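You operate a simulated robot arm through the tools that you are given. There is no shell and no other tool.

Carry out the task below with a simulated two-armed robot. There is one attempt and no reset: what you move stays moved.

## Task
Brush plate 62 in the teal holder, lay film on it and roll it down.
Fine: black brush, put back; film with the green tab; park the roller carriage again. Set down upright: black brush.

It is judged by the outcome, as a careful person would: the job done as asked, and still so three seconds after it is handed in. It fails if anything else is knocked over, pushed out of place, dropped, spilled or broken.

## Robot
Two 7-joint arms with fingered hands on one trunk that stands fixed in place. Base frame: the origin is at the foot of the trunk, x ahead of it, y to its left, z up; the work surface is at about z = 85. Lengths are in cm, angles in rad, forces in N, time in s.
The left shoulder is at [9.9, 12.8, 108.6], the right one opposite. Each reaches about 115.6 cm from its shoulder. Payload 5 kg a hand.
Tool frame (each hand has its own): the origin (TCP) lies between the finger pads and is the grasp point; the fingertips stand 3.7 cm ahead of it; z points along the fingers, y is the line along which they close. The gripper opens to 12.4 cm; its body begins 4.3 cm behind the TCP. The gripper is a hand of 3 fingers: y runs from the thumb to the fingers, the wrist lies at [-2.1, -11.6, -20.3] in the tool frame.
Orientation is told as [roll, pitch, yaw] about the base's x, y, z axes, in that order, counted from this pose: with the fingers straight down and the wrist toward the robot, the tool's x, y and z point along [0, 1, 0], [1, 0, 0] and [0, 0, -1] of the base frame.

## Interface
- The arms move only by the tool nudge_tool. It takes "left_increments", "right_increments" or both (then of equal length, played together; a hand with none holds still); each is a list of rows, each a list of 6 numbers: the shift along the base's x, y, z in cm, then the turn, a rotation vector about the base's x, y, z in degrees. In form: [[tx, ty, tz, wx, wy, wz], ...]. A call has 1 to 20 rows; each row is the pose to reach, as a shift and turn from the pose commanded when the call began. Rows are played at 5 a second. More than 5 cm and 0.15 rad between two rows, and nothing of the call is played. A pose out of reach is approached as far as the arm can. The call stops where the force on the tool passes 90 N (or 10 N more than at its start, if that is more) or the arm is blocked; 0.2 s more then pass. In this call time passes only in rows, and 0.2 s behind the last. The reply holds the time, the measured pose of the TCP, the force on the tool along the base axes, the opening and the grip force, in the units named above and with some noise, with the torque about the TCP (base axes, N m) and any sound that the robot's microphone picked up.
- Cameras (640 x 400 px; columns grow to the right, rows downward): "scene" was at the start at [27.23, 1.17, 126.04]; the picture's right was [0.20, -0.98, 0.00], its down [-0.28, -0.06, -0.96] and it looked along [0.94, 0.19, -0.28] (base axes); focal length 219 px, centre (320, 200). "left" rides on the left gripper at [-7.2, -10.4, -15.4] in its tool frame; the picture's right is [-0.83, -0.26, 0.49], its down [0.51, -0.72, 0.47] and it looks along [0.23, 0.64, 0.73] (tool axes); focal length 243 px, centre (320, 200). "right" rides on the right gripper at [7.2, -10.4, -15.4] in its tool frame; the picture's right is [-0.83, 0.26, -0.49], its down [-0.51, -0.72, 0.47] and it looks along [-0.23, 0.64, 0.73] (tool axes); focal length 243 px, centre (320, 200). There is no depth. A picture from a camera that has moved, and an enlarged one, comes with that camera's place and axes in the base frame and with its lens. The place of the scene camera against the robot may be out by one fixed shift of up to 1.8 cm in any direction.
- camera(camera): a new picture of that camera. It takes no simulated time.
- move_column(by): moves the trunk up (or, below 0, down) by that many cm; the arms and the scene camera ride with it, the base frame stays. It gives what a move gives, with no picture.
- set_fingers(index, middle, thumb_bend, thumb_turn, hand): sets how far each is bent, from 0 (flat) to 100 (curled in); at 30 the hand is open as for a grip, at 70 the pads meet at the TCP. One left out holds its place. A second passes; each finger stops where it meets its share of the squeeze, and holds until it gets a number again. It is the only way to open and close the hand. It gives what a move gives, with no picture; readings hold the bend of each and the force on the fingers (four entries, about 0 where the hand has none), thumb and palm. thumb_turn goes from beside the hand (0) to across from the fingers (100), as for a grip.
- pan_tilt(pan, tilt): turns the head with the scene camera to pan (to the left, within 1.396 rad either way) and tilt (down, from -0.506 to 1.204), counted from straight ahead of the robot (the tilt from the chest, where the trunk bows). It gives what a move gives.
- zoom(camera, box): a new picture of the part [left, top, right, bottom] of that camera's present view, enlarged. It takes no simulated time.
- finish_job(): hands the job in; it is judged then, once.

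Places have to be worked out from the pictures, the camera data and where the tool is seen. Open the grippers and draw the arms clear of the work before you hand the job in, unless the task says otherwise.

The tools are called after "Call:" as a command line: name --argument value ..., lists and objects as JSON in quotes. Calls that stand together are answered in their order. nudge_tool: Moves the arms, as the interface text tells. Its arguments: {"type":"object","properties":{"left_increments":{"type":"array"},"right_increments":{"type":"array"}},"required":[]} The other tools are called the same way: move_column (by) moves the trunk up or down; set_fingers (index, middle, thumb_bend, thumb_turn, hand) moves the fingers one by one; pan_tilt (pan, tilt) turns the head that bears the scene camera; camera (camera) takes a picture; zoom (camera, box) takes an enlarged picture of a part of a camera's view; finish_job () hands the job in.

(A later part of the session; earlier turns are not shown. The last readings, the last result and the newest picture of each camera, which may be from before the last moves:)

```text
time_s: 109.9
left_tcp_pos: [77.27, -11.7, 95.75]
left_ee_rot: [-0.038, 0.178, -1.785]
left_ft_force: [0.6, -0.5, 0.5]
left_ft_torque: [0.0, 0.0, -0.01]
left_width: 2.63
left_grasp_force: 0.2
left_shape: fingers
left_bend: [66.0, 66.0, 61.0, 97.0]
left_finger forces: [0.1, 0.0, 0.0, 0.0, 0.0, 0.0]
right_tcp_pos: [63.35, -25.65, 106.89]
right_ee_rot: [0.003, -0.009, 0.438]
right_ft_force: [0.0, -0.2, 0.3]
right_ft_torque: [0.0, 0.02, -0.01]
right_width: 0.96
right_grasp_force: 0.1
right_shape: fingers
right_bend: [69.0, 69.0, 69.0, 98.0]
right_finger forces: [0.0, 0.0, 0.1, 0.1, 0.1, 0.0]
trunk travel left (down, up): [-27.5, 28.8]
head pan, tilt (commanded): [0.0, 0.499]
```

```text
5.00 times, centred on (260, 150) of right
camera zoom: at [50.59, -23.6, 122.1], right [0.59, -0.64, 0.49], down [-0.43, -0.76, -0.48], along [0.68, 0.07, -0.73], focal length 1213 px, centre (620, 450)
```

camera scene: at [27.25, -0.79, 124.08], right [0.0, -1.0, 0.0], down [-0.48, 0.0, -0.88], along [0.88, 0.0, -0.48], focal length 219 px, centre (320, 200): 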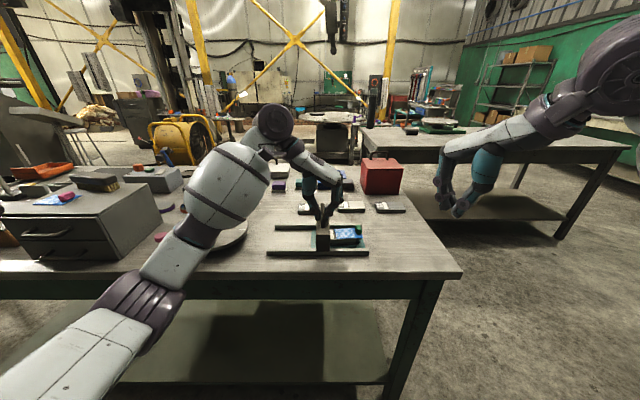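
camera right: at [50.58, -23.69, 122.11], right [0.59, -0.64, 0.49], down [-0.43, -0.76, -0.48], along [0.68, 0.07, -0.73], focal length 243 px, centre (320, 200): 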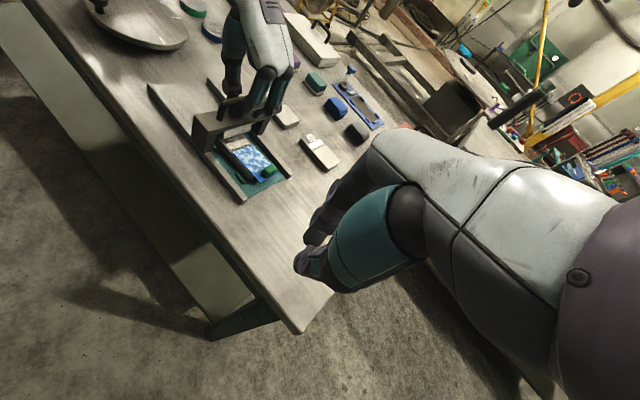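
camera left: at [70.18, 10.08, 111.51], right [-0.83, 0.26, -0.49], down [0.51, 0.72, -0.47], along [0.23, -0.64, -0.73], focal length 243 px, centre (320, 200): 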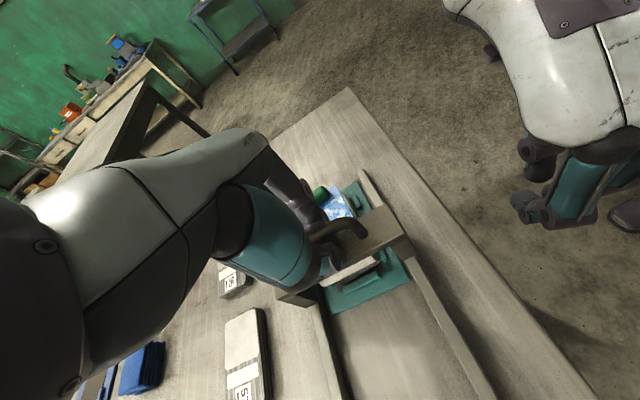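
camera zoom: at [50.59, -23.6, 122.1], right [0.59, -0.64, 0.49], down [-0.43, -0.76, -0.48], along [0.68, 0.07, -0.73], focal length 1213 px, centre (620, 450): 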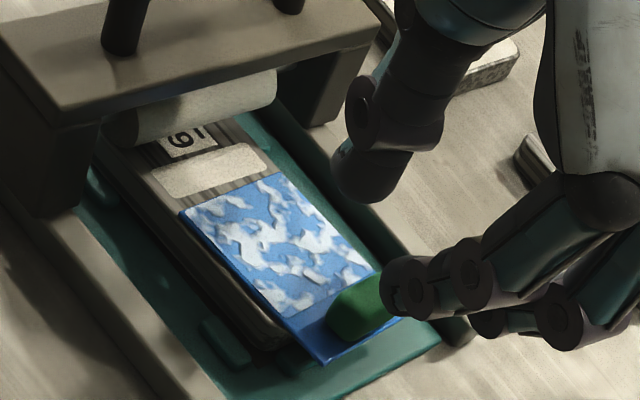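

Centred over the tab. I lower to gripping height and close.

Call:
nudge_tool --left_increments '[[0, 0, -2.2, 0, 0, 0], [0, 0, -4.2, 0, 0, 0]]'

Call:
zoom --camera "scene" --box '[330, 200, 400, 255]'

Call:
set_fingers --hand "left" --index 74 --middle 74 --thumb_bend 73

Call:
zoom --camera "scene" --box '[330, 200, 400, 255]'

Call:
zoom --camera "right" --box '[210, 110, 310, 190]'

```text
time_s: 110.5
left_tcp_pos: [76.98, -11.88, 91.51]
left_ee_rot: [-0.037, 0.179, -1.784]
left_ft_force: [0.7, 0.0, 0.6]
left_ft_torque: [-0.01, 0.02, -0.02]
left_width: 2.64
left_grasp_force: 0.1
left_shape: fingers
left_bend: [66.0, 66.0, 61.0, 97.0]
left_finger forces: [0.1, 0.0, 0.0, 0.1, 0.0, 0.1]
right_tcp_pos: [63.28, -25.65, 107.03]
right_ee_rot: [0.0, -0.01, 0.439]
right_ft_force: [-0.3, -0.5, 0.8]
right_ft_torque: [-0.01, -0.01, 0.04]
right_width: 0.97
right_grasp_force: 0.1
right_shape: fingers
right_bend: [69.0, 69.0, 69.0, 98.0]
right_finger forces: [0.1, 0.1, 0.0, 0.0, 0.0, 0.0]
trunk travel left (down, up): [-27.5, 28.8]
head pan, tilt (commanded): [0.0, 0.499]
```

```text
7.27 times, centred on (365, 228) of scene
camera zoom: at [27.17, -0.72, 124.1], right [0.0, -1.0, 0.0], down [-0.48, 0.0, -0.88], along [0.88, 0.0, -0.48], focal length 1595 px, centre (-7, 0)
```

zoom: 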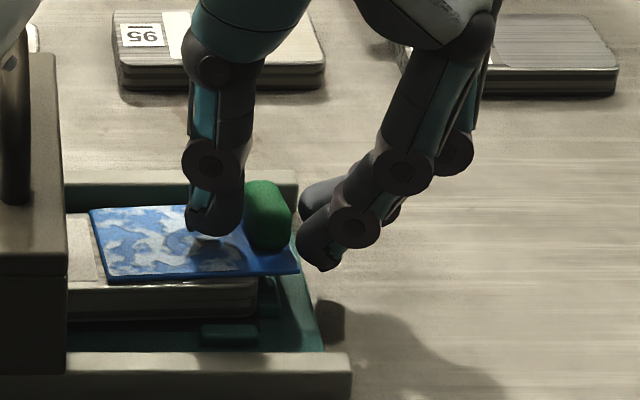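

```text
time_s: 111.5
left_tcp_pos: [77.18, -11.68, 91.57]
left_ee_rot: [-0.038, 0.18, -1.784]
left_ft_force: [0.5, 0.0, -0.2]
left_ft_torque: [0.04, -0.01, 0.0]
left_width: 1.59
left_grasp_force: 12.2
left_shape: fingers
left_bend: [73.0, 73.0, 66.0, 97.0]
left_finger forces: [9.0, 2.9, 0.0, 0.0, 11.8, 0.0]
right_tcp_pos: [63.36, -25.66, 106.86]
right_ee_rot: [0.0, -0.012, 0.439]
right_ft_force: [-0.4, 0.0, 1.4]
right_ft_torque: [0.02, 0.03, -0.01]
right_width: 1.0
right_grasp_force: 0.1
right_shape: fingers
right_bend: [69.0, 69.0, 69.0, 97.0]
right_finger forces: [0.1, 0.0, 0.0, 0.0, 0.1, 0.0]
trunk travel left (down, up): [-27.5, 28.8]
head pan, tilt (commanded): [0.0, 0.499]
```

```text
7.27 times, centred on (365, 228) of scene
camera zoom: at [27.18, -0.72, 124.09], right [0.0, -1.0, 0.0], down [-0.48, 0.0, -0.88], along [0.88, 0.0, -0.48], focal length 1595 px, centre (-7, 0)
```

zoom: 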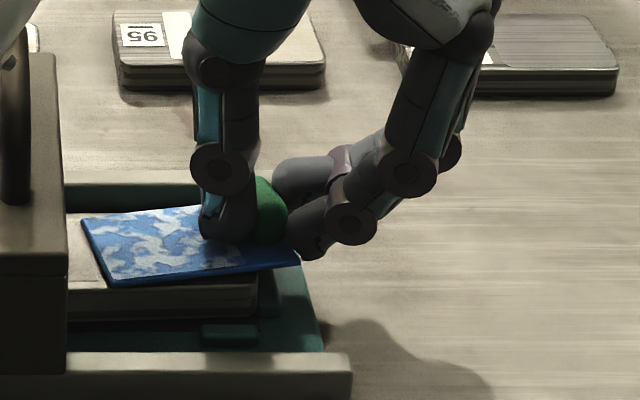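

```text
5.00 times, centred on (260, 150) of right
camera zoom: at [50.51, -23.57, 122.15], right [0.58, -0.64, 0.49], down [-0.43, -0.76, -0.48], along [0.69, 0.07, -0.73], focal length 1213 px, centre (620, 450)
```

zoom: 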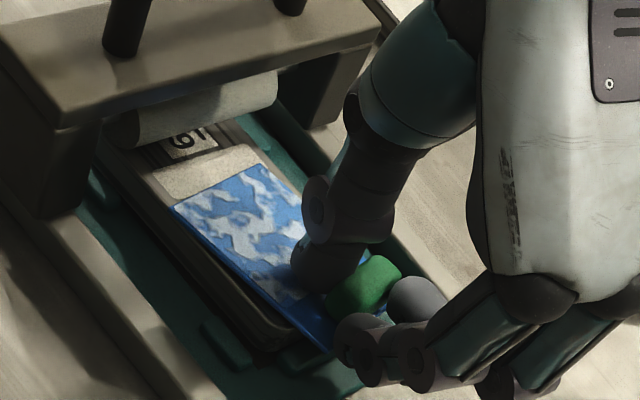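

Gripped; the film is now about +9.4°. I lift 0.5 cm, turn -6°, and shift (-1.8, +0.5) so that, after the known drift on release, it ends square on the plate just ahead of the roller.

Call:
nudge_tool --left_increments '[[0, 0, 0.5, 0, 0, 0], [-0.6, 0.15, 0.5, 0, 0, -2], [-1.2, 0.3, 0.5, 0, 0, -4], [-1.8, 0.45, 0.5, 0, 0, -6]]'

Call:
zoom --camera "scene" --box '[330, 200, 400, 255]'

Call:
zoom --camera "right" --box '[210, 110, 310, 190]'

```text
time_s: 112.5
left_tcp_pos: [75.12, -11.25, 92.09]
left_ee_rot: [-0.038, 0.179, -1.888]
left_ft_force: [-0.7, 1.2, -0.2]
left_ft_torque: [-0.01, 0.02, -0.01]
left_width: 1.58
left_grasp_force: 11.0
left_shape: fingers
left_bend: [73.0, 73.0, 66.0, 97.0]
left_finger forces: [9.2, 2.8, 0.0, 0.1, 11.8, 0.1]
right_tcp_pos: [63.21, -25.62, 106.97]
right_ee_rot: [0.001, -0.009, 0.439]
right_ft_force: [0.2, -0.6, -1.3]
right_ft_torque: [-0.02, -0.01, 0.0]
right_width: 0.97
right_grasp_force: 0.1
right_shape: fingers
right_bend: [69.0, 69.0, 69.0, 97.0]
right_finger forces: [0.0, 0.0, 0.0, 0.0, 0.2, 0.0]
trunk travel left (down, up): [-27.5, 28.8]
head pan, tilt (commanded): [0.0, 0.499]
```

```text
7.27 times, centred on (365, 228) of scene
camera zoom: at [27.18, -0.71, 124.1], right [0.0, -1.0, 0.0], down [-0.48, 0.0, -0.88], along [0.88, 0.0, -0.48], focal length 1595 px, centre (-7, 0)
```

zoom: 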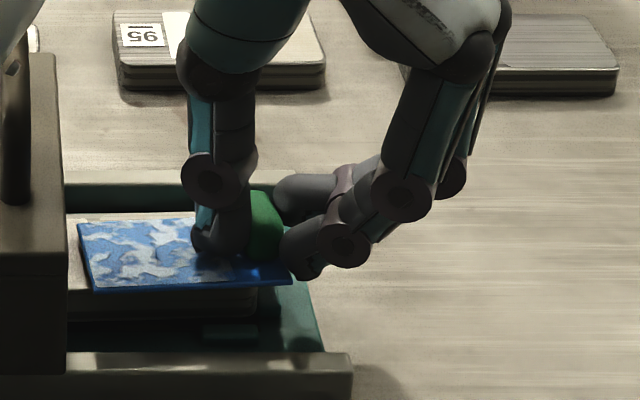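

```text
5.00 times, centred on (260, 150) of right
camera zoom: at [50.51, -23.56, 122.15], right [0.59, -0.64, 0.49], down [-0.43, -0.76, -0.48], along [0.69, 0.07, -0.73], focal length 1213 px, centre (620, 450)
```

zoom: 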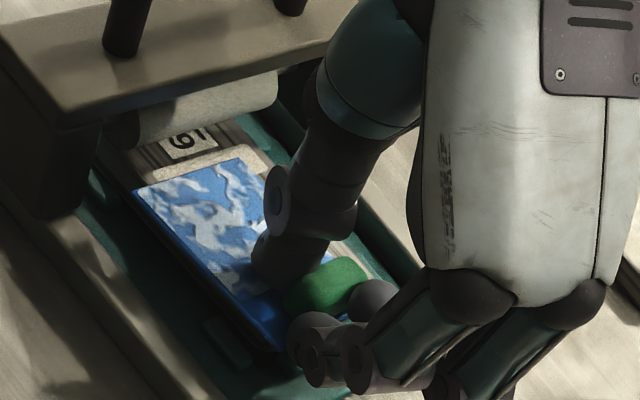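

Film is at +4°, centre ≈(75.7, -7.0). I lower it onto the plate and loosen the thumb to the light-grip stage.

Call:
nudge_tool --left_increments '[[0, 0, -0.4, 0, 0, 0], [0, 0, -0.8, 0, 0, 0]]'

Call:
set_fingers --hand "left" --thumb_bend 63

Call:
zoom --camera "scene" --box '[330, 200, 400, 255]'

Call:
zoom --camera "right" --box '[210, 110, 310, 190]'

```text
time_s: 113.1
left_tcp_pos: [75.22, -11.4, 91.29]
left_ee_rot: [-0.036, 0.179, -1.889]
left_ft_force: [-0.1, -0.2, 3.3]
left_ft_torque: [0.07, -0.09, -0.04]
left_width: 1.59
left_grasp_force: 13.0
left_shape: fingers
left_bend: [73.0, 74.0, 66.0, 96.0]
left_finger forces: [8.5, 4.5, 0.0, 0.0, 12.1, 0.0]
right_tcp_pos: [63.26, -25.6, 106.93]
right_ee_rot: [-0.001, -0.01, 0.437]
right_ft_force: [-0.2, -1.1, 0.1]
right_ft_torque: [0.0, -0.02, 0.02]
right_width: 0.96
right_grasp_force: 0.0
right_shape: fingers
right_bend: [69.0, 69.0, 69.0, 97.0]
right_finger forces: [0.0, 0.1, 0.1, 0.0, 0.1, 0.0]
trunk travel left (down, up): [-27.5, 28.8]
head pan, tilt (commanded): [0.0, 0.499]
```

```text
time_s: 114.1
left_tcp_pos: [75.32, -11.29, 91.11]
left_ee_rot: [-0.037, 0.18, -1.889]
left_ft_force: [-0.6, 0.0, 0.2]
left_ft_torque: [0.04, -0.03, 0.0]
left_width: 1.68
left_grasp_force: 3.5
left_shape: fingers
left_bend: [73.0, 74.0, 61.0, 97.0]
left_finger forces: [3.6, 0.3, 0.0, 0.0, 4.0, 0.0]
right_tcp_pos: [63.14, -25.71, 106.96]
right_ee_rot: [0.002, -0.01, 0.437]
right_ft_force: [0.0, 0.0, 0.8]
right_ft_torque: [-0.03, -0.01, 0.01]
right_width: 1.0
right_grasp_force: 0.1
right_shape: fingers
right_bend: [69.0, 69.0, 69.0, 98.0]
right_finger forces: [0.1, 0.1, 0.1, 0.0, 0.0, 0.0]
trunk travel left (down, up): [-27.5, 28.8]
head pan, tilt (commanded): [0.0, 0.499]
```

```text
7.27 times, centred on (365, 228) of scene
camera zoom: at [27.18, -0.71, 124.09], right [0.0, -1.0, 0.0], down [-0.48, 0.0, -0.88], along [0.88, 0.0, -0.48], focal length 1595 px, centre (-7, 0)
```

zoom: 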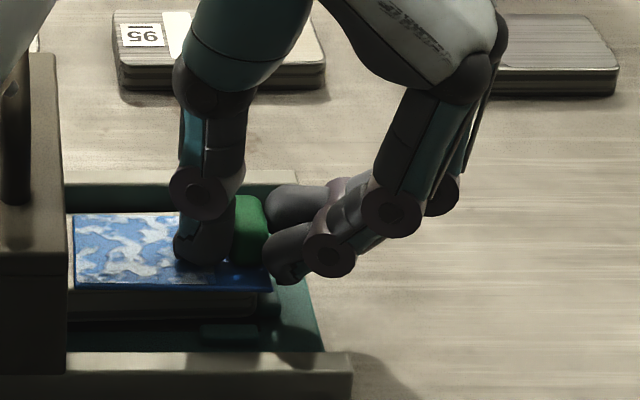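

```text
5.00 times, centred on (260, 150) of right
camera zoom: at [50.52, -23.57, 122.14], right [0.59, -0.64, 0.49], down [-0.43, -0.76, -0.48], along [0.69, 0.07, -0.73], focal length 1213 px, centre (620, 450)
```

zoom: 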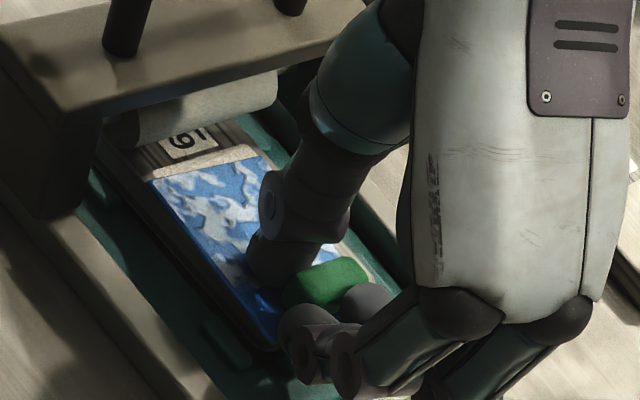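

The film now lies square (about -2.5°) on the plate, left edge at y≈-3. I open both sides to let go.

Call:
set_fingers --hand "left" --index 70 --middle 71 --thumb_bend 58

Call:
nudge_tool --left_increments '[[0, 0, 0.5, 0, 0, 0], [0, 0, 2, 0, 0, 0], [0, 0, 5, 0, 0, 0], [0, 0, 9.5, 0, 0, 0], [0, 1, 14, 0, 0, 0]]'

Call:
zoom --camera "scene" --box '[310, 190, 400, 260]'

Call:
zoom --camera "right" --box '[190, 90, 310, 190]'

```text
time_s: 115.1
left_tcp_pos: [75.27, -11.22, 91.02]
left_ee_rot: [-0.038, 0.18, -1.888]
left_ft_force: [-0.2, -0.4, 0.9]
left_ft_torque: [0.02, -0.04, -0.03]
left_width: 2.6
left_grasp_force: 0.1
left_shape: fingers
left_bend: [70.0, 71.0, 57.0, 97.0]
left_finger forces: [0.0, 0.0, 0.0, 0.0, 0.0, 0.0]
right_tcp_pos: [63.26, -25.66, 106.91]
right_ee_rot: [0.002, -0.008, 0.439]
right_ft_force: [0.2, -0.2, -0.9]
right_ft_torque: [0.0, -0.01, -0.01]
right_width: 0.96
right_grasp_force: 0.0
right_shape: fingers
right_bend: [69.0, 69.0, 69.0, 98.0]
right_finger forces: [0.0, 0.1, 0.0, 0.1, 0.1, 0.0]
trunk travel left (down, up): [-27.5, 28.8]
head pan, tilt (commanded): [0.0, 0.499]
```

```text
time_s: 116.3
left_tcp_pos: [75.07, -10.19, 105.52]
left_ee_rot: [-0.037, 0.178, -1.889]
left_ft_force: [-0.2, -0.9, 0.0]
left_ft_torque: [0.02, -0.06, -0.01]
left_width: 2.62
left_grasp_force: 0.1
left_shape: fingers
left_bend: [70.0, 71.0, 57.0, 97.0]
left_finger forces: [0.1, 0.1, 0.1, 0.0, 0.0, 0.0]
right_tcp_pos: [63.14, -25.63, 106.98]
right_ee_rot: [0.0, -0.011, 0.438]
right_ft_force: [0.1, 0.1, -0.7]
right_ft_torque: [0.0, -0.03, 0.01]
right_width: 0.97
right_grasp_force: 0.0
right_shape: fingers
right_bend: [69.0, 69.0, 69.0, 97.0]
right_finger forces: [0.0, 0.0, 0.0, 0.0, 0.1, 0.0]
trunk travel left (down, up): [-27.5, 28.8]
head pan, tilt (commanded): [0.0, 0.499]
```

```text
5.71 times, centred on (355, 225) of scene
camera zoom: at [27.04, -0.66, 124.13], right [0.0, -1.0, 0.0], down [-0.48, 0.0, -0.88], along [0.88, 0.0, -0.48], focal length 1253 px, centre (120, 57)
```

zoom: 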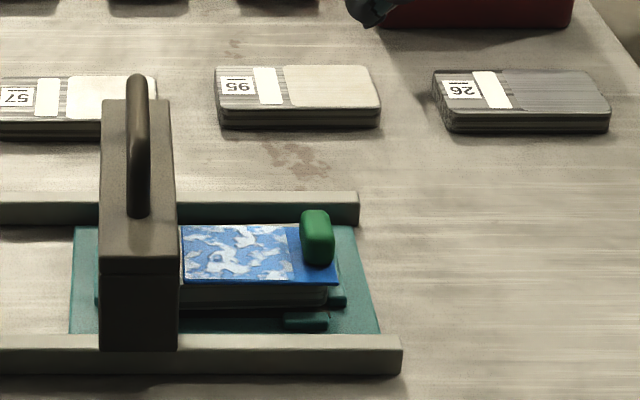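

```text
4.00 times, centred on (250, 140) of right
camera zoom: at [50.37, -23.52, 122.22], right [0.58, -0.64, 0.5], down [-0.43, -0.76, -0.48], along [0.69, 0.07, -0.72], focal length 970 px, centre (600, 440)
```

zoom: 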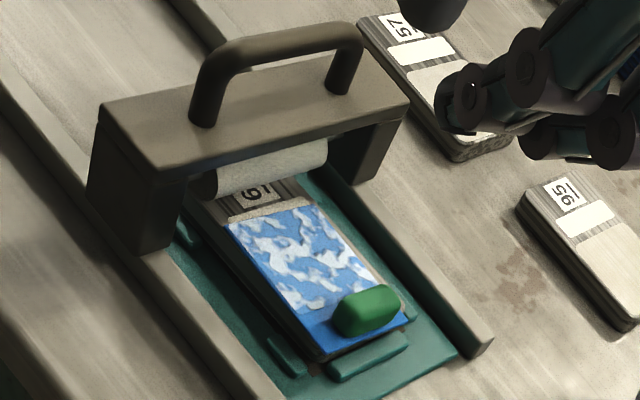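

The film is square on the plate again, just ahead of the roller. I move the left hand back above the carriage handle, undoing tilt and yaw, and open its fingers.

Call:
nudge_tool --left_increments '[[0.5, 2.5, 2.5, 0, 0, 3], [1, 5, 4.5, 0, 0, 6]]'

Call:
nudge_tool --left_increments '[[0.3, 1, 0, -5.25, 0, 0], [0.6, 2, 0, -10.5, 0, 0]]'

Call:
nudge_tool --left_increments '[[0.3, 1, 0, 0, 0, 6], [0.6, 2.2, 0, 0, 0, 12]]'

Call:
set_fingers --hand "left" --index 56 --middle 57 --thumb_bend 55

Call:
zoom --camera "left" --box '[280, 150, 470, 330]'

```text
time_s: 116.9
left_tcp_pos: [76.16, -5.16, 109.9]
left_ee_rot: [-0.037, 0.18, -1.786]
left_ft_force: [0.2, -0.1, -0.3]
left_ft_torque: [-0.01, -0.03, 0.01]
left_width: 2.64
left_grasp_force: 0.1
left_shape: fingers
left_bend: [70.0, 71.0, 57.0, 97.0]
left_finger forces: [0.1, 0.0, 0.0, 0.1, 0.0, 0.1]
right_tcp_pos: [63.25, -25.83, 106.98]
right_ee_rot: [-0.002, -0.01, 0.439]
right_ft_force: [0.1, 0.3, 0.8]
right_ft_torque: [-0.01, -0.01, -0.02]
right_width: 0.95
right_grasp_force: 0.0
right_shape: fingers
right_bend: [69.0, 69.0, 69.0, 97.0]
right_finger forces: [0.0, 0.0, 0.1, 0.0, 0.1, 0.0]
trunk travel left (down, up): [-27.5, 28.8]
head pan, tilt (commanded): [0.0, 0.499]
```

```text
time_s: 117.5
left_tcp_pos: [76.82, -3.24, 109.82]
left_ee_rot: [0.0, -0.001, -1.783]
left_ft_force: [0.5, -0.6, 0.0]
left_ft_torque: [0.02, 0.0, 0.0]
left_width: 2.61
left_grasp_force: 0.1
left_shape: fingers
left_bend: [70.0, 71.0, 57.0, 97.0]
left_finger forces: [0.1, 0.1, 0.1, 0.0, 0.1, 0.0]
right_tcp_pos: [63.27, -25.69, 106.99]
right_ee_rot: [0.0, -0.009, 0.437]
right_ft_force: [-0.3, 0.5, -0.4]
right_ft_torque: [-0.01, 0.04, -0.03]
right_width: 0.98
right_grasp_force: 0.1
right_shape: fingers
right_bend: [69.0, 69.0, 69.0, 98.0]
right_finger forces: [0.0, 0.0, 0.1, 0.0, 0.0, 0.0]
trunk travel left (down, up): [-27.5, 28.8]
head pan, tilt (commanded): [0.0, 0.499]
```

```text
time_s: 118.1
left_tcp_pos: [77.44, -1.1, 109.76]
left_ee_rot: [0.002, 0.001, -1.572]
left_ft_force: [0.4, 0.3, -0.2]
left_ft_torque: [0.0, 0.01, -0.01]
left_width: 2.63
left_grasp_force: 0.0
left_shape: fingers
left_bend: [70.0, 71.0, 57.0, 97.0]
left_finger forces: [0.0, 0.0, 0.1, 0.0, 0.0, 0.1]
right_tcp_pos: [63.17, -25.6, 106.9]
right_ee_rot: [0.001, -0.01, 0.437]
right_ft_force: [-0.5, 0.8, 0.4]
right_ft_torque: [0.01, 0.01, 0.01]
right_width: 0.96
right_grasp_force: 0.1
right_shape: fingers
right_bend: [69.0, 69.0, 69.0, 98.0]
right_finger forces: [0.1, 0.1, 0.0, 0.0, 0.0, 0.0]
trunk travel left (down, up): [-27.5, 28.8]
head pan, tilt (commanded): [0.0, 0.499]
```

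```text
time_s: 119.1
left_tcp_pos: [77.37, -1.09, 109.74]
left_ee_rot: [0.0, -0.001, -1.571]
left_ft_force: [-0.9, 0.7, 0.3]
left_ft_torque: [0.0, 0.03, 0.0]
left_width: 5.01
left_grasp_force: 0.1
left_shape: fingers
left_bend: [56.0, 56.0, 55.0, 97.0]
left_finger forces: [0.0, 0.0, 0.1, 0.1, 0.0, 0.0]
right_tcp_pos: [63.28, -25.56, 106.86]
right_ee_rot: [0.001, -0.012, 0.439]
right_ft_force: [0.5, 0.1, 1.4]
right_ft_torque: [0.06, 0.01, 0.02]
right_width: 0.99
right_grasp_force: 0.0
right_shape: fingers
right_bend: [69.0, 69.0, 69.0, 98.0]
right_finger forces: [0.0, 0.0, 0.1, 0.0, 0.0, 0.0]
trunk travel left (down, up): [-27.5, 28.8]
head pan, tilt (commanded): [0.0, 0.499]
```

```text
2.22 times, centred on (375, 240) of left
camera zoom: at [70.29, 9.39, 125.19], right [-0.83, 0.26, -0.49], down [0.51, 0.72, -0.47], along [0.23, -0.64, -0.73], focal length 539 px, centre (198, 111)
```

zoom: 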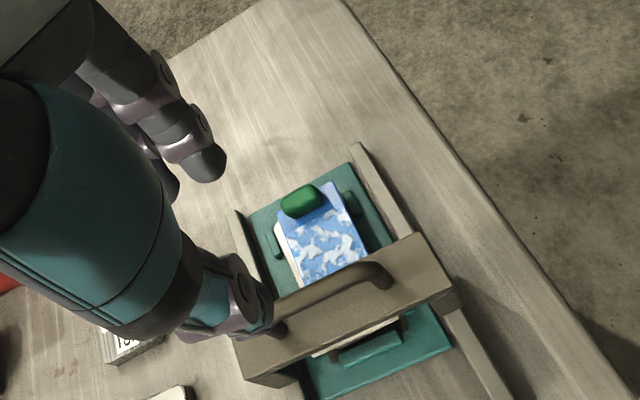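

Handle is at y≈-0.7. I lower the left hand around it and cage it again.

Call:
nudge_tool --left_increments '[[-0.1, 0.2, -4.5, 0, 0, 0], [-0.1, 0.35, -9, 0, 0, 0], [-0.1, 0.35, -13.3, 0, 0, 0]]'

Call:
set_fingers --hand "left" --index 72 --middle 72 --thumb_bend 72

Call:
zoom --camera "scene" --box '[310, 180, 400, 260]'

Call:
zoom --camera "right" --box '[190, 80, 310, 190]'

```text
time_s: 119.9
left_tcp_pos: [77.56, -0.64, 96.48]
left_ee_rot: [0.002, -0.001, -1.571]
left_ft_force: [-0.3, 0.5, -0.4]
left_ft_torque: [-0.02, 0.05, 0.0]
left_width: 4.99
left_grasp_force: 0.1
left_shape: fingers
left_bend: [56.0, 56.0, 55.0, 97.0]
left_finger forces: [0.1, 0.0, 0.0, 0.1, 0.0, 0.0]
right_tcp_pos: [63.44, -25.63, 106.86]
right_ee_rot: [0.0, -0.007, 0.439]
right_ft_force: [0.7, -0.2, 0.6]
right_ft_torque: [-0.02, 0.02, -0.01]
right_width: 0.98
right_grasp_force: 0.1
right_shape: fingers
right_bend: [69.0, 69.0, 69.0, 98.0]
right_finger forces: [0.1, 0.0, 0.1, 0.0, 0.0, 0.0]
trunk travel left (down, up): [-27.5, 28.8]
head pan, tilt (commanded): [0.0, 0.499]
```

```text
time_s: 120.9
left_tcp_pos: [77.44, -0.7, 96.41]
left_ee_rot: [-0.001, 0.0, -1.572]
left_ft_force: [0.0, -1.2, -3.2]
left_ft_torque: [0.0, -0.01, -0.04]
left_width: 0.23
left_grasp_force: 1.3
left_shape: fingers
left_bend: [72.0, 72.0, 71.0, 97.0]
left_finger forces: [0.0, 1.9, 0.0, 0.0, 0.0, 0.1]
right_tcp_pos: [63.33, -25.72, 106.84]
right_ee_rot: [0.0, -0.009, 0.439]
right_ft_force: [0.2, -0.8, 0.3]
right_ft_torque: [0.0, -0.01, 0.0]
right_width: 0.97
right_grasp_force: 0.0
right_shape: fingers
right_bend: [69.0, 69.0, 69.0, 98.0]
right_finger forces: [0.1, 0.1, 0.0, 0.1, 0.1, 0.0]
trunk travel left (down, up): [-27.5, 28.8]
head pan, tilt (commanded): [0.0, 0.499]
```

```text
5.00 times, centred on (355, 220) of scene
camera zoom: at [27.2, -0.73, 124.09], right [0.0, -1.0, 0.0], down [-0.48, 0.0, -0.88], along [0.88, 0.0, -0.48], focal length 1096 px, centre (145, 100)
```

zoom: 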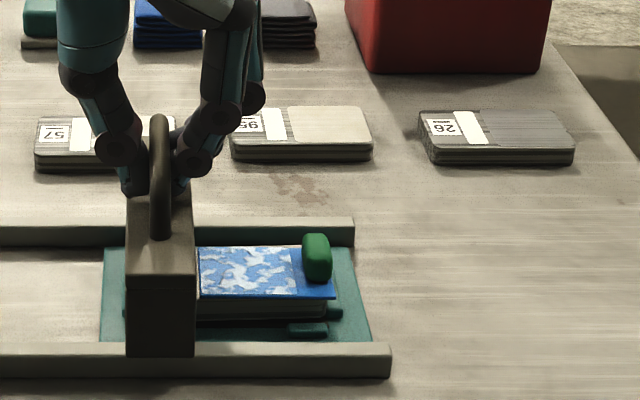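

```text
3.64 times, centred on (250, 135) of right
camera zoom: at [50.54, -23.59, 122.13], right [0.59, -0.64, 0.49], down [-0.43, -0.76, -0.48], along [0.68, 0.07, -0.73], focal length 882 px, centre (574, 436)
```

zoom: 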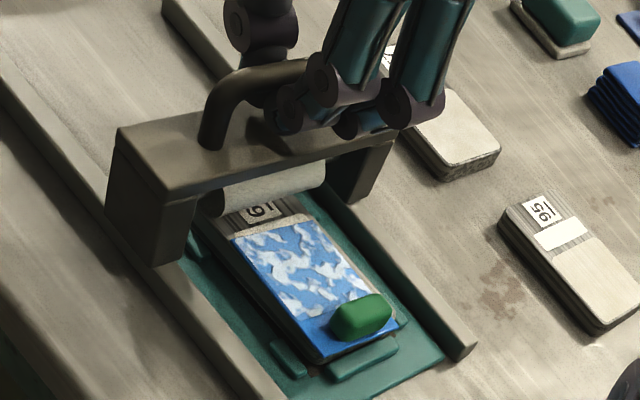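

Handle caged. Now I bring the closed right hand behind the tab as a backstop, first to a point ~4 cm behind and above.

Call:
nudge_tool --right_increments '[[3.3, 2.4, -1.7, 0, 0, 0], [6.6, 4.8, -3.4, 0, 0, 0], [9.9, 7.2, -5.1, 0, 0, 0], [13.1, 9.6, -6.8, 0, 0, 0]]'

Call:
zoom --camera "scene" --box '[310, 160, 430, 260]'

Call:
camera --camera "right"

Call:
zoom --camera "left" --box '[230, 50, 470, 290]'

```text
time_s: 121.9
left_tcp_pos: [77.49, -0.76, 96.31]
left_ee_rot: [-0.004, 0.0, -1.57]
left_ft_force: [0.1, -1.1, -2.0]
left_ft_torque: [-0.05, 0.02, 0.02]
left_width: 0.27
left_grasp_force: 1.1
left_shape: fingers
left_bend: [72.0, 72.0, 71.0, 97.0]
left_finger forces: [0.1, 1.7, 0.1, 0.0, 0.1, 0.0]
right_tcp_pos: [76.35, -16.02, 100.15]
right_ee_rot: [0.001, -0.009, 0.438]
right_ft_force: [0.1, 0.5, 1.0]
right_ft_torque: [-0.03, -0.01, -0.02]
right_width: 0.95
right_grasp_force: 0.1
right_shape: fingers
right_bend: [69.0, 69.0, 69.0, 97.0]
right_finger forces: [0.0, 0.1, 0.0, 0.1, 0.1, 0.0]
trunk travel left (down, up): [-27.5, 28.8]
head pan, tilt (commanded): [0.0, 0.499]
```

```text
4.00 times, centred on (370, 210) of scene
camera zoom: at [27.28, -0.69, 124.07], right [0.0, -1.0, 0.0], down [-0.48, 0.0, -0.88], along [0.88, 0.0, -0.48], focal length 877 px, centre (120, 160)
```

zoom: 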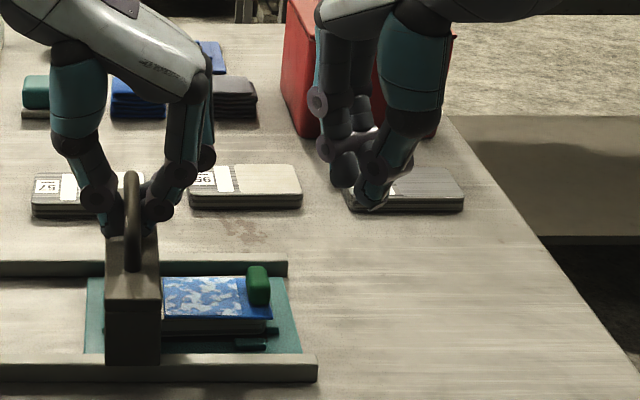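

```text
taken
camera right: at [63.68, -13.92, 115.24], right [0.59, -0.64, 0.49], down [-0.43, -0.76, -0.48], along [0.68, 0.06, -0.73], focal length 243 px, centre (320, 200)
```

right: 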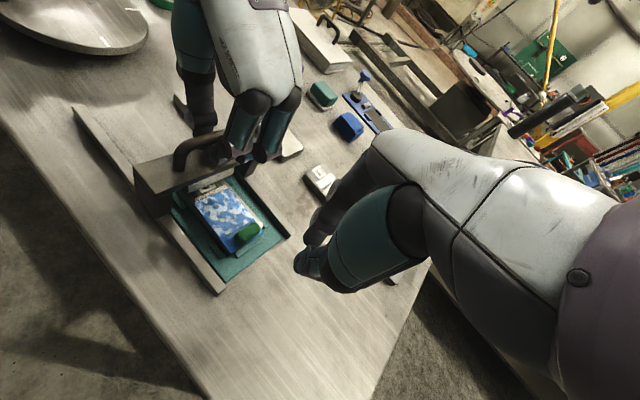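

```text
1.67 times, centred on (350, 170) of left
camera zoom: at [70.37, 9.74, 111.79], right [-0.83, 0.26, -0.49], down [0.51, 0.72, -0.47], along [0.23, -0.64, -0.73], focal length 404 px, centre (270, 250)
```

zoom: 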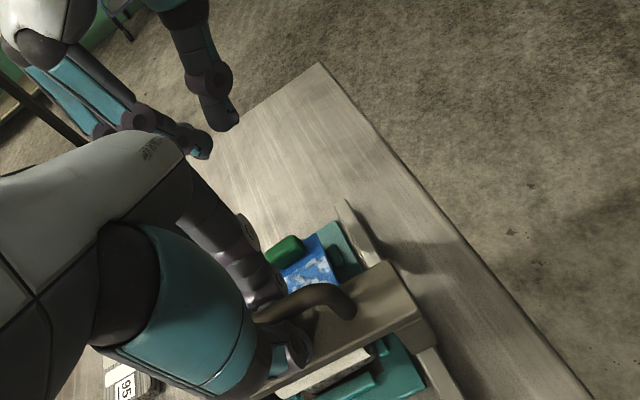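

I lower the right hand to tab height, still ~2 cm behind the tab.

Call:
nudge_tool --right_increments '[[0, 0.3, -4.2, 0, 0, 0], [0, 0.5, -8.3, 0, 0, 0]]'

Call:
zoom --camera "scene" --box '[330, 190, 410, 260]'

Call:
zoom --camera "right" --box '[150, 130, 340, 300]'

```text
time_s: 122.5
left_tcp_pos: [77.4, -0.75, 96.44]
left_ee_rot: [0.001, 0.0, -1.572]
left_ft_force: [1.2, -0.7, -1.8]
left_ft_torque: [0.02, 0.06, -0.03]
left_width: 0.26
left_grasp_force: 0.6
left_shape: fingers
left_bend: [72.0, 72.0, 71.0, 97.0]
left_finger forces: [0.1, 1.8, 0.1, 0.0, 0.0, 0.0]
right_tcp_pos: [76.34, -15.62, 91.78]
right_ee_rot: [0.001, -0.01, 0.439]
right_ft_force: [0.6, -0.1, 0.6]
right_ft_torque: [-0.02, 0.0, -0.03]
right_width: 0.97
right_grasp_force: 0.1
right_shape: fingers
right_bend: [69.0, 69.0, 69.0, 98.0]
right_finger forces: [0.1, 0.0, 0.1, 0.0, 0.1, 0.1]
trunk travel left (down, up): [-27.5, 28.8]
head pan, tilt (commanded): [0.0, 0.499]
```

```text
5.71 times, centred on (370, 225) of scene
camera zoom: at [27.23, -0.76, 124.08], right [0.0, -1.0, 0.0], down [-0.48, 0.0, -0.88], along [0.88, 0.0, -0.48], focal length 1253 px, centre (34, 57)
```

zoom: 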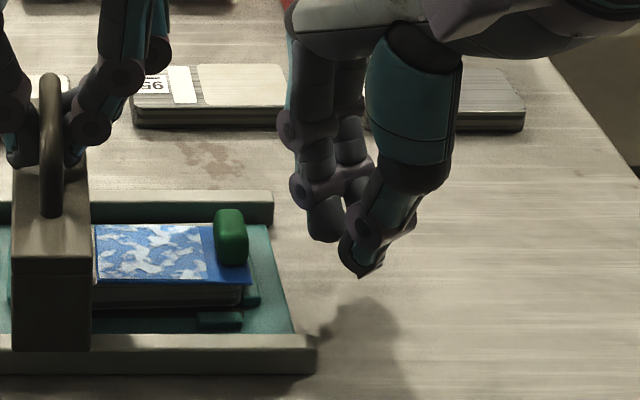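

```text
2.35 times, centred on (245, 215) of right
camera zoom: at [63.61, -13.58, 106.99], right [0.58, -0.64, 0.49], down [-0.43, -0.76, -0.48], along [0.69, 0.07, -0.73], focal length 571 px, centre (496, 165)
```

zoom: 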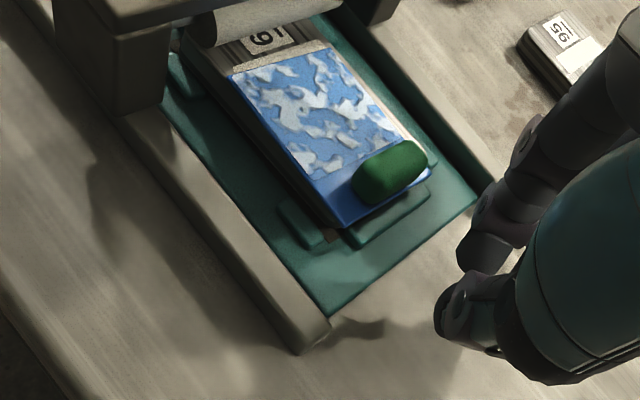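

The right index tip is ~2.7 cm behind the tab, at film height. I raise 0.4 cm and move up to about 0.2 cm behind the tab.

Call:
nudge_tool --right_increments '[[0, 0.8, 0.4, 0, 0, 0], [0, 1.6, 0.4, 0, 0, 0], [0, 2.3, 0.4, 0, 0, 0]]'

Call:
zoom --camera "scene" --box '[330, 200, 400, 255]'

Call:
zoom --camera "right" --box '[150, 130, 340, 300]'

```text
time_s: 123.3
left_tcp_pos: [77.36, -0.7, 96.4]
left_ee_rot: [0.0, 0.002, -1.57]
left_ft_force: [0.6, -1.6, -2.2]
left_ft_torque: [-0.04, 0.03, 0.01]
left_width: 0.23
left_grasp_force: 0.9
left_shape: fingers
left_bend: [72.0, 72.0, 71.0, 97.0]
left_finger forces: [0.0, 1.8, 0.1, 0.1, 0.0, 0.0]
right_tcp_pos: [76.25, -13.43, 92.16]
right_ee_rot: [0.001, -0.009, 0.437]
right_ft_force: [0.3, 0.1, -0.1]
right_ft_torque: [0.0, -0.01, 0.02]
right_width: 0.97
right_grasp_force: 0.0
right_shape: fingers
right_bend: [69.0, 69.0, 69.0, 97.0]
right_finger forces: [0.0, 0.0, 0.1, 0.0, 0.0, 0.0]
trunk travel left (down, up): [-27.5, 28.8]
head pan, tilt (commanded): [0.0, 0.499]
```

```text
7.27 times, centred on (365, 228) of scene
camera zoom: at [27.22, -0.71, 124.09], right [0.0, -1.0, 0.0], down [-0.48, 0.0, -0.88], along [0.88, 0.0, -0.48], focal length 1595 px, centre (-7, 0)
```

zoom: 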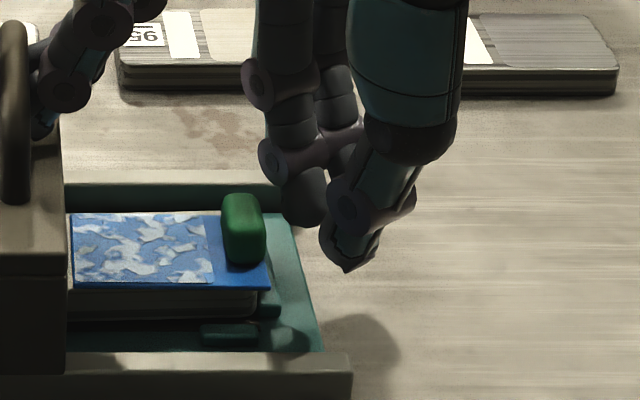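

```text
2.35 times, centred on (245, 215) of right
camera zoom: at [63.62, -11.25, 107.41], right [0.59, -0.64, 0.49], down [-0.43, -0.76, -0.48], along [0.68, 0.07, -0.73], focal length 571 px, centre (496, 165)
```

zoom: 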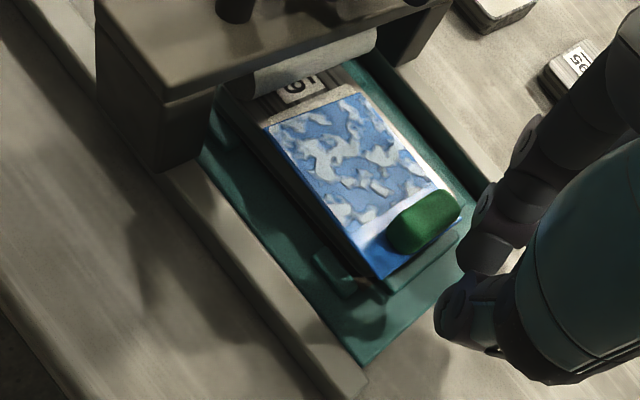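

Gap is still ~0.7 cm; I close in another 0.5 cm.

Call:
nudge_tool --right_increments '[[-0.1, 0.25, 0, 0, 0, 0], [-0.2, 0.5, 0, 0, 0, 0]]'

Call:
zoom --camera "scene" --box '[340, 205, 390, 245]'

Call:
zoom --camera "left" --box '[240, 80, 400, 240]'

```text
time_s: 123.9
left_tcp_pos: [77.48, -0.7, 96.51]
left_ee_rot: [0.0, 0.0, -1.569]
left_ft_force: [0.8, -0.9, -2.5]
left_ft_torque: [-0.04, 0.02, -0.01]
left_width: 0.23
left_grasp_force: 1.2
left_shape: fingers
left_bend: [72.0, 72.0, 71.0, 97.0]
left_finger forces: [0.0, 2.0, 0.1, 0.0, 0.0, 0.0]
right_tcp_pos: [76.11, -12.85, 92.18]
right_ee_rot: [0.003, -0.008, 0.438]
right_ft_force: [-0.3, -0.1, -0.2]
right_ft_torque: [-0.03, -0.03, 0.05]
right_width: 0.97
right_grasp_force: 0.0
right_shape: fingers
right_bend: [69.0, 69.0, 69.0, 98.0]
right_finger forces: [0.1, 0.0, 0.0, 0.0, 0.1, 0.1]
trunk travel left (down, up): [-27.5, 28.8]
head pan, tilt (commanded): [0.0, 0.499]
```

```text
10.00 times, centred on (365, 225) of scene
camera zoom: at [27.21, -0.73, 124.09], right [0.0, -1.0, 0.0], down [-0.48, 0.0, -0.88], along [0.88, 0.0, -0.48], focal length 2193 px, centre (-130, -50)
```

zoom: 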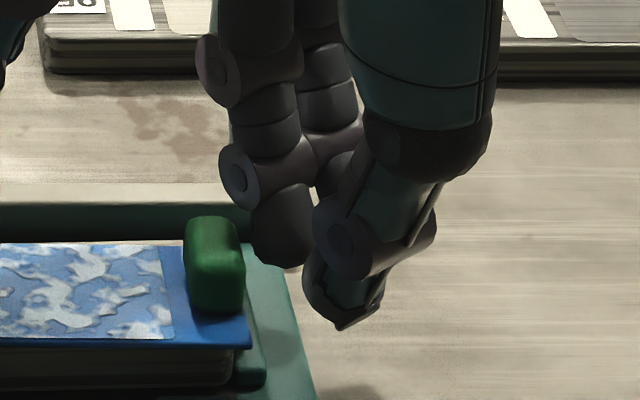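

```text
2.50 times, centred on (320, 160) of left
camera zoom: at [70.31, 9.72, 111.83], right [-0.83, 0.26, -0.49], down [0.51, 0.72, -0.47], along [0.23, -0.64, -0.73], focal length 606 px, centre (320, 300)
```

zoom: 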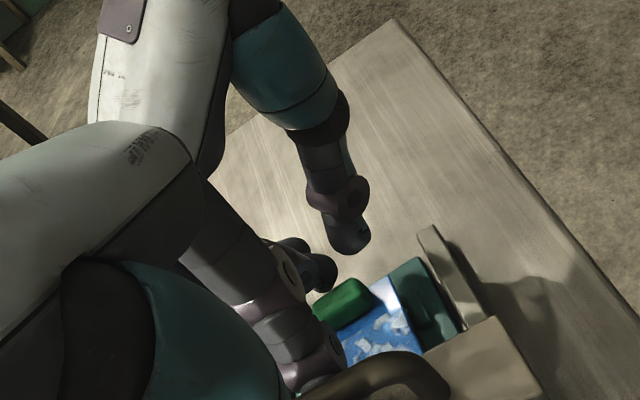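

About 0.5 cm of gap remains; I move another 0.4 cm closer and 0.3 cm higher.

Call:
nudge_tool --right_increments '[[0, 0.2, 0.3, 0, 0, 0], [0, 0.4, 0.3, 0, 0, 0]]'

Call:
zoom --camera "scene" --box '[340, 205, 390, 245]'

Call:
zoom --camera "left" --box '[290, 150, 390, 230]'

```text
time_s: 124.5
left_tcp_pos: [77.43, -0.65, 96.47]
left_ee_rot: [0.001, -0.001, -1.572]
left_ft_force: [0.9, -1.8, -3.0]
left_ft_torque: [0.0, -0.03, -0.05]
left_width: 0.24
left_grasp_force: 0.9
left_shape: fingers
left_bend: [72.0, 72.0, 71.0, 97.0]
left_finger forces: [0.0, 1.7, 0.0, 0.1, 0.0, 0.0]
right_tcp_pos: [76.16, -12.52, 92.42]
right_ee_rot: [-0.001, -0.008, 0.438]
right_ft_force: [0.2, 0.1, -0.7]
right_ft_torque: [0.02, 0.03, 0.01]
right_width: 0.98
right_grasp_force: 0.1
right_shape: fingers
right_bend: [69.0, 69.0, 69.0, 98.0]
right_finger forces: [0.0, 0.1, 0.0, 0.1, 0.1, 0.0]
trunk travel left (down, up): [-27.5, 28.8]
head pan, tilt (commanded): [0.0, 0.499]
```

```text
10.00 times, centred on (365, 225) of scene
camera zoom: at [27.21, -0.73, 124.09], right [0.0, -1.0, 0.0], down [-0.48, 0.0, -0.88], along [0.88, 0.0, -0.48], focal length 2193 px, centre (-130, -50)
```

zoom: 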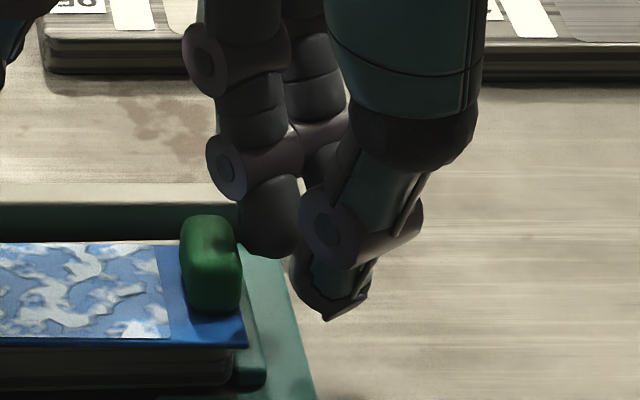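

```text
5.00 times, centred on (340, 190) of left
camera zoom: at [70.31, 9.72, 111.83], right [-0.83, 0.26, -0.49], down [0.51, 0.72, -0.47], along [0.23, -0.64, -0.73], focal length 1213 px, centre (220, 250)
```

zoom: 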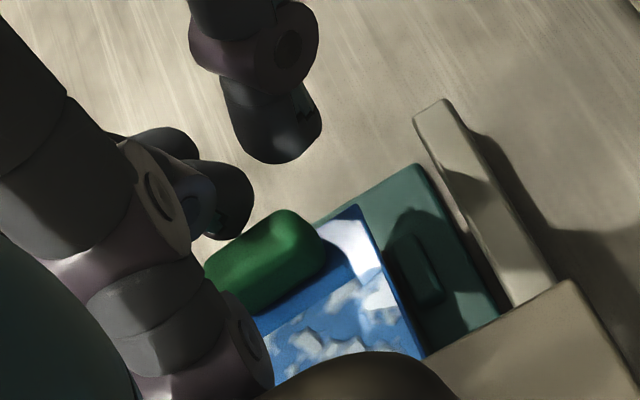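

The right fingertip now just touches the back of the tab, blocking it. I roll the carriage slowly forward onto the film's edge.

Call:
nudge_tool --left_increments '[[0, -0.25, 0, 0, 0, 0], [0, -0.5, 0, 0, 0, 0], [0, -0.75, 0, 0, 0, 0], [0, -1, 0, 0, 0, 0], [0, -1.25, 0, 0, 0, 0], [0, -1.5, 0, 0, 0, 0], [0, -1.75, 0, 0, 0, 0], [0, -2, 0, 0, 0, 0]]'

Call:
zoom --camera "scene" --box '[310, 190, 400, 260]'

Call:
zoom --camera "right" --box '[150, 90, 340, 260]'

```text
time_s: 126.3
left_tcp_pos: [77.46, -2.73, 96.47]
left_ee_rot: [0.0, 0.0, -1.57]
left_ft_force: [0.5, 6.1, -0.2]
left_ft_torque: [0.07, -0.02, -0.07]
left_width: 0.33
left_grasp_force: 2.6
left_shape: fingers
left_bend: [72.0, 72.0, 70.0, 97.0]
left_finger forces: [0.0, 0.2, 0.1, 0.0, 6.1, 0.0]
right_tcp_pos: [75.98, -12.51, 92.51]
right_ee_rot: [-0.002, -0.01, 0.438]
right_ft_force: [1.1, -2.8, 0.2]
right_ft_torque: [-0.05, -0.06, -0.08]
right_width: 0.95
right_grasp_force: 1.0
right_shape: fingers
right_bend: [69.0, 69.0, 69.0, 98.0]
right_finger forces: [2.4, 0.0, 0.0, 0.0, 0.0, 0.1]
trunk travel left (down, up): [-27.5, 28.8]
head pan, tilt (commanded): [0.0, 0.499]
```

```text
5.71 times, centred on (355, 225) of scene
camera zoom: at [27.2, -0.68, 124.09], right [0.0, -1.0, 0.0], down [-0.48, 0.0, -0.88], along [0.88, 0.0, -0.48], focal length 1253 px, centre (120, 57)
```

zoom: 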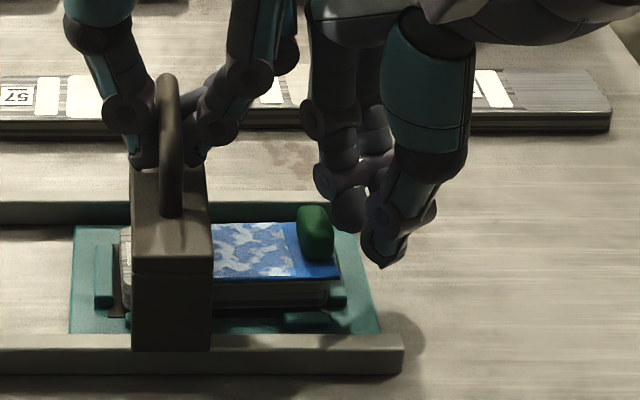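

```text
2.35 times, centred on (245, 175) of right
camera zoom: at [63.41, -10.37, 107.74], right [0.58, -0.64, 0.49], down [-0.43, -0.76, -0.48], along [0.69, 0.06, -0.73], focal length 571 px, centre (496, 259)
```

zoom: 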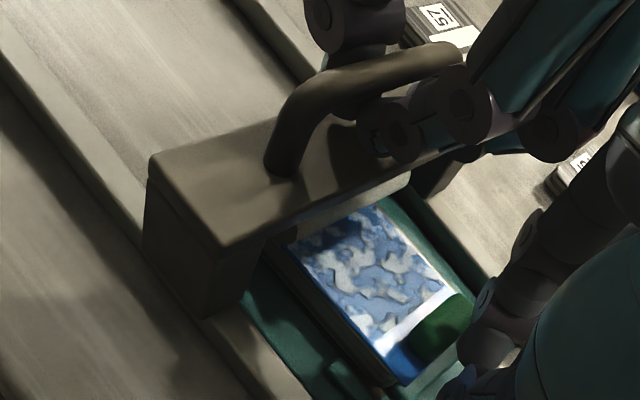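

The roller has reached the film's edge and my right fingertip feels ~2.5 N through the tab – the backstop works. I keep rolling slowly so it climbs onto the film.

Call:
nudge_tool --left_increments '[[0, -0.25, 0, 0, 0, 0], [0, -0.5, 0, 0, 0, 0], [0, -0.75, 0, 0, 0, 0], [0, -1, 0, 0, 0, 0]]'

Call:
zoom --camera "scene" --box '[310, 190, 400, 260]'

Call:
zoom --camera "right" --box '[150, 90, 340, 260]'

```text
time_s: 127.3
left_tcp_pos: [77.45, -3.54, 96.53]
left_ee_rot: [0.0, 0.002, -1.569]
left_ft_force: [-0.3, 39.1, 3.9]
left_ft_torque: [-1.12, 0.03, 0.32]
left_width: 0.68
left_grasp_force: 7.2
left_shape: fingers
left_bend: [72.0, 72.0, 68.0, 97.0]
left_finger forces: [0.0, 4.2, 0.0, 0.0, 10.4, 0.0]
right_tcp_pos: [76.23, -12.72, 92.49]
right_ee_rot: [-0.002, -0.006, 0.433]
right_ft_force: [0.8, -35.6, -1.4]
right_ft_torque: [1.98, -0.08, -0.85]
right_width: 0.87
right_grasp_force: 3.0
right_shape: fingers
right_bend: [70.0, 69.0, 69.0, 98.0]
right_finger forces: [5.5, 0.1, 0.1, 0.1, 0.0, 0.1]
trunk travel left (down, up): [-27.5, 28.8]
head pan, tilt (commanded): [0.0, 0.499]
```

```text
5.71 times, centred on (355, 225) of scene
camera zoom: at [27.18, -0.67, 124.09], right [0.0, -1.0, 0.0], down [-0.48, 0.0, -0.88], along [0.88, 0.0, -0.48], focal length 1253 px, centre (120, 57)
```

zoom: 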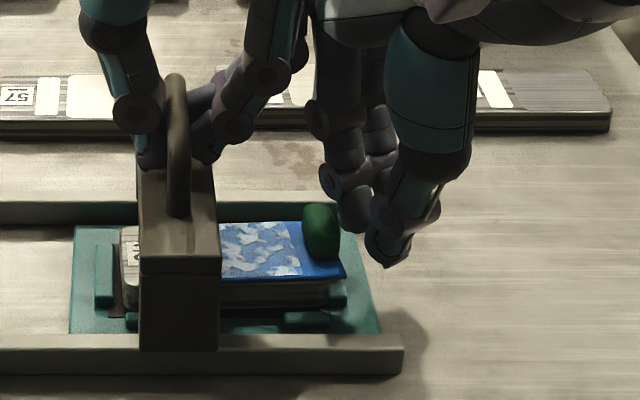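

```text
2.35 times, centred on (245, 175) of right
camera zoom: at [63.48, -10.5, 107.72], right [0.58, -0.64, 0.5], down [-0.44, -0.76, -0.48], along [0.68, 0.06, -0.73], focal length 571 px, centre (496, 259)
```

zoom: 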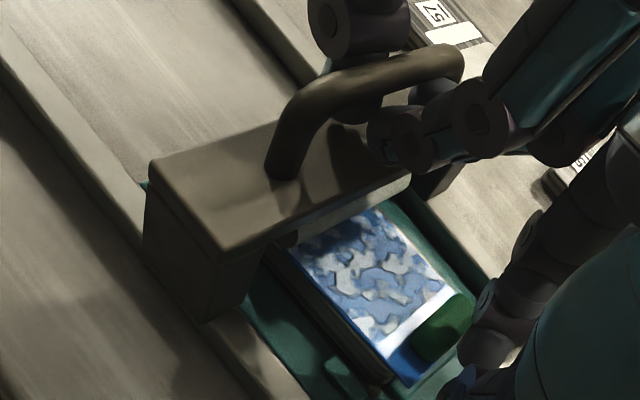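

Forces of ~36 N opposing on both hands mean the two hands are touching each other higher up. I back the left off at once by 0.6 cm.

Call:
nudge_tool --left_increments '[[0, 0.3, 0, 0, 0, 0], [0, 0.6, 0, 0, 0, 0]]'

Call:
camera --camera "scene"

Call:
zoom --camera "scene" --box '[290, 120, 420, 260]'

Call:
camera --camera "left"

```text
time_s: 127.9
left_tcp_pos: [77.43, -3.22, 96.47]
left_ee_rot: [-0.001, -0.001, -1.572]
left_ft_force: [4.0, 23.4, 2.2]
left_ft_torque: [-0.59, 0.11, 0.24]
left_width: 0.58
left_grasp_force: 4.6
left_shape: fingers
left_bend: [72.0, 72.0, 68.0, 97.0]
left_finger forces: [0.0, 2.0, 0.0, 0.0, 7.6, 0.0]
right_tcp_pos: [76.16, -12.54, 92.56]
right_ee_rot: [0.0, -0.011, 0.439]
right_ft_force: [1.9, -26.6, 0.4]
right_ft_torque: [0.81, -0.29, -0.56]
right_width: 0.83
right_grasp_force: 6.2
right_shape: fingers
right_bend: [70.0, 69.0, 69.0, 97.0]
right_finger forces: [11.6, 0.0, 0.0, 0.1, 0.0, 0.1]
trunk travel left (down, up): [-27.5, 28.8]
head pan, tilt (commanded): [0.0, 0.499]
```

```text
taken
camera scene: at [27.22, -0.76, 124.09], right [0.0, -1.0, 0.0], down [-0.48, 0.0, -0.88], along [0.88, 0.0, -0.48], focal length 219 px, centre (320, 200)
```

scene: 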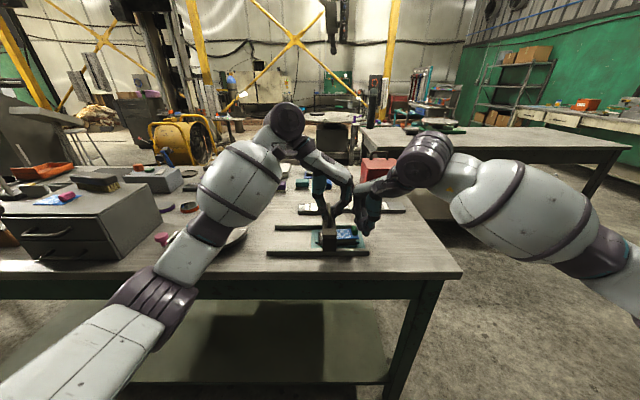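

```text
2.86 times, centred on (355, 190) of scene
camera zoom: at [27.22, -0.76, 124.09], right [0.0, -1.0, 0.0], down [-0.48, 0.0, -0.88], along [0.88, 0.0, -0.48], focal length 626 px, centre (220, 229)
```

zoom: 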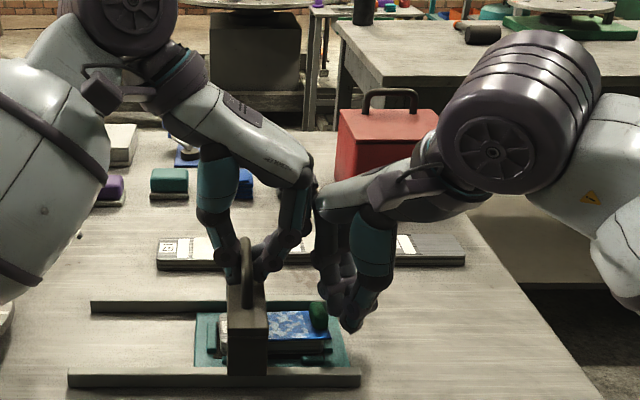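

```text
taken
camera left: at [70.25, 7.22, 111.85], right [-0.83, 0.26, -0.49], down [0.51, 0.72, -0.47], along [0.23, -0.64, -0.73], focal length 243 px, centre (320, 200)
```

left: 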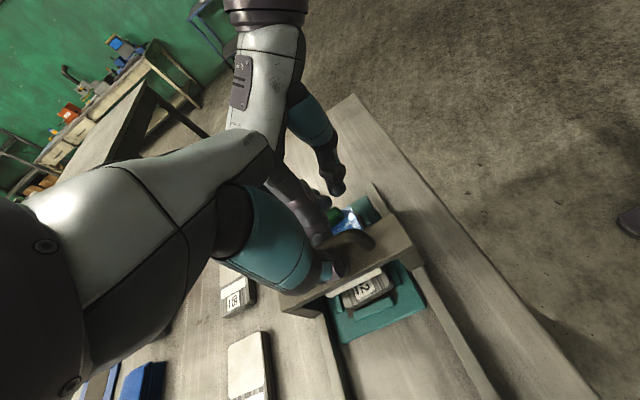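

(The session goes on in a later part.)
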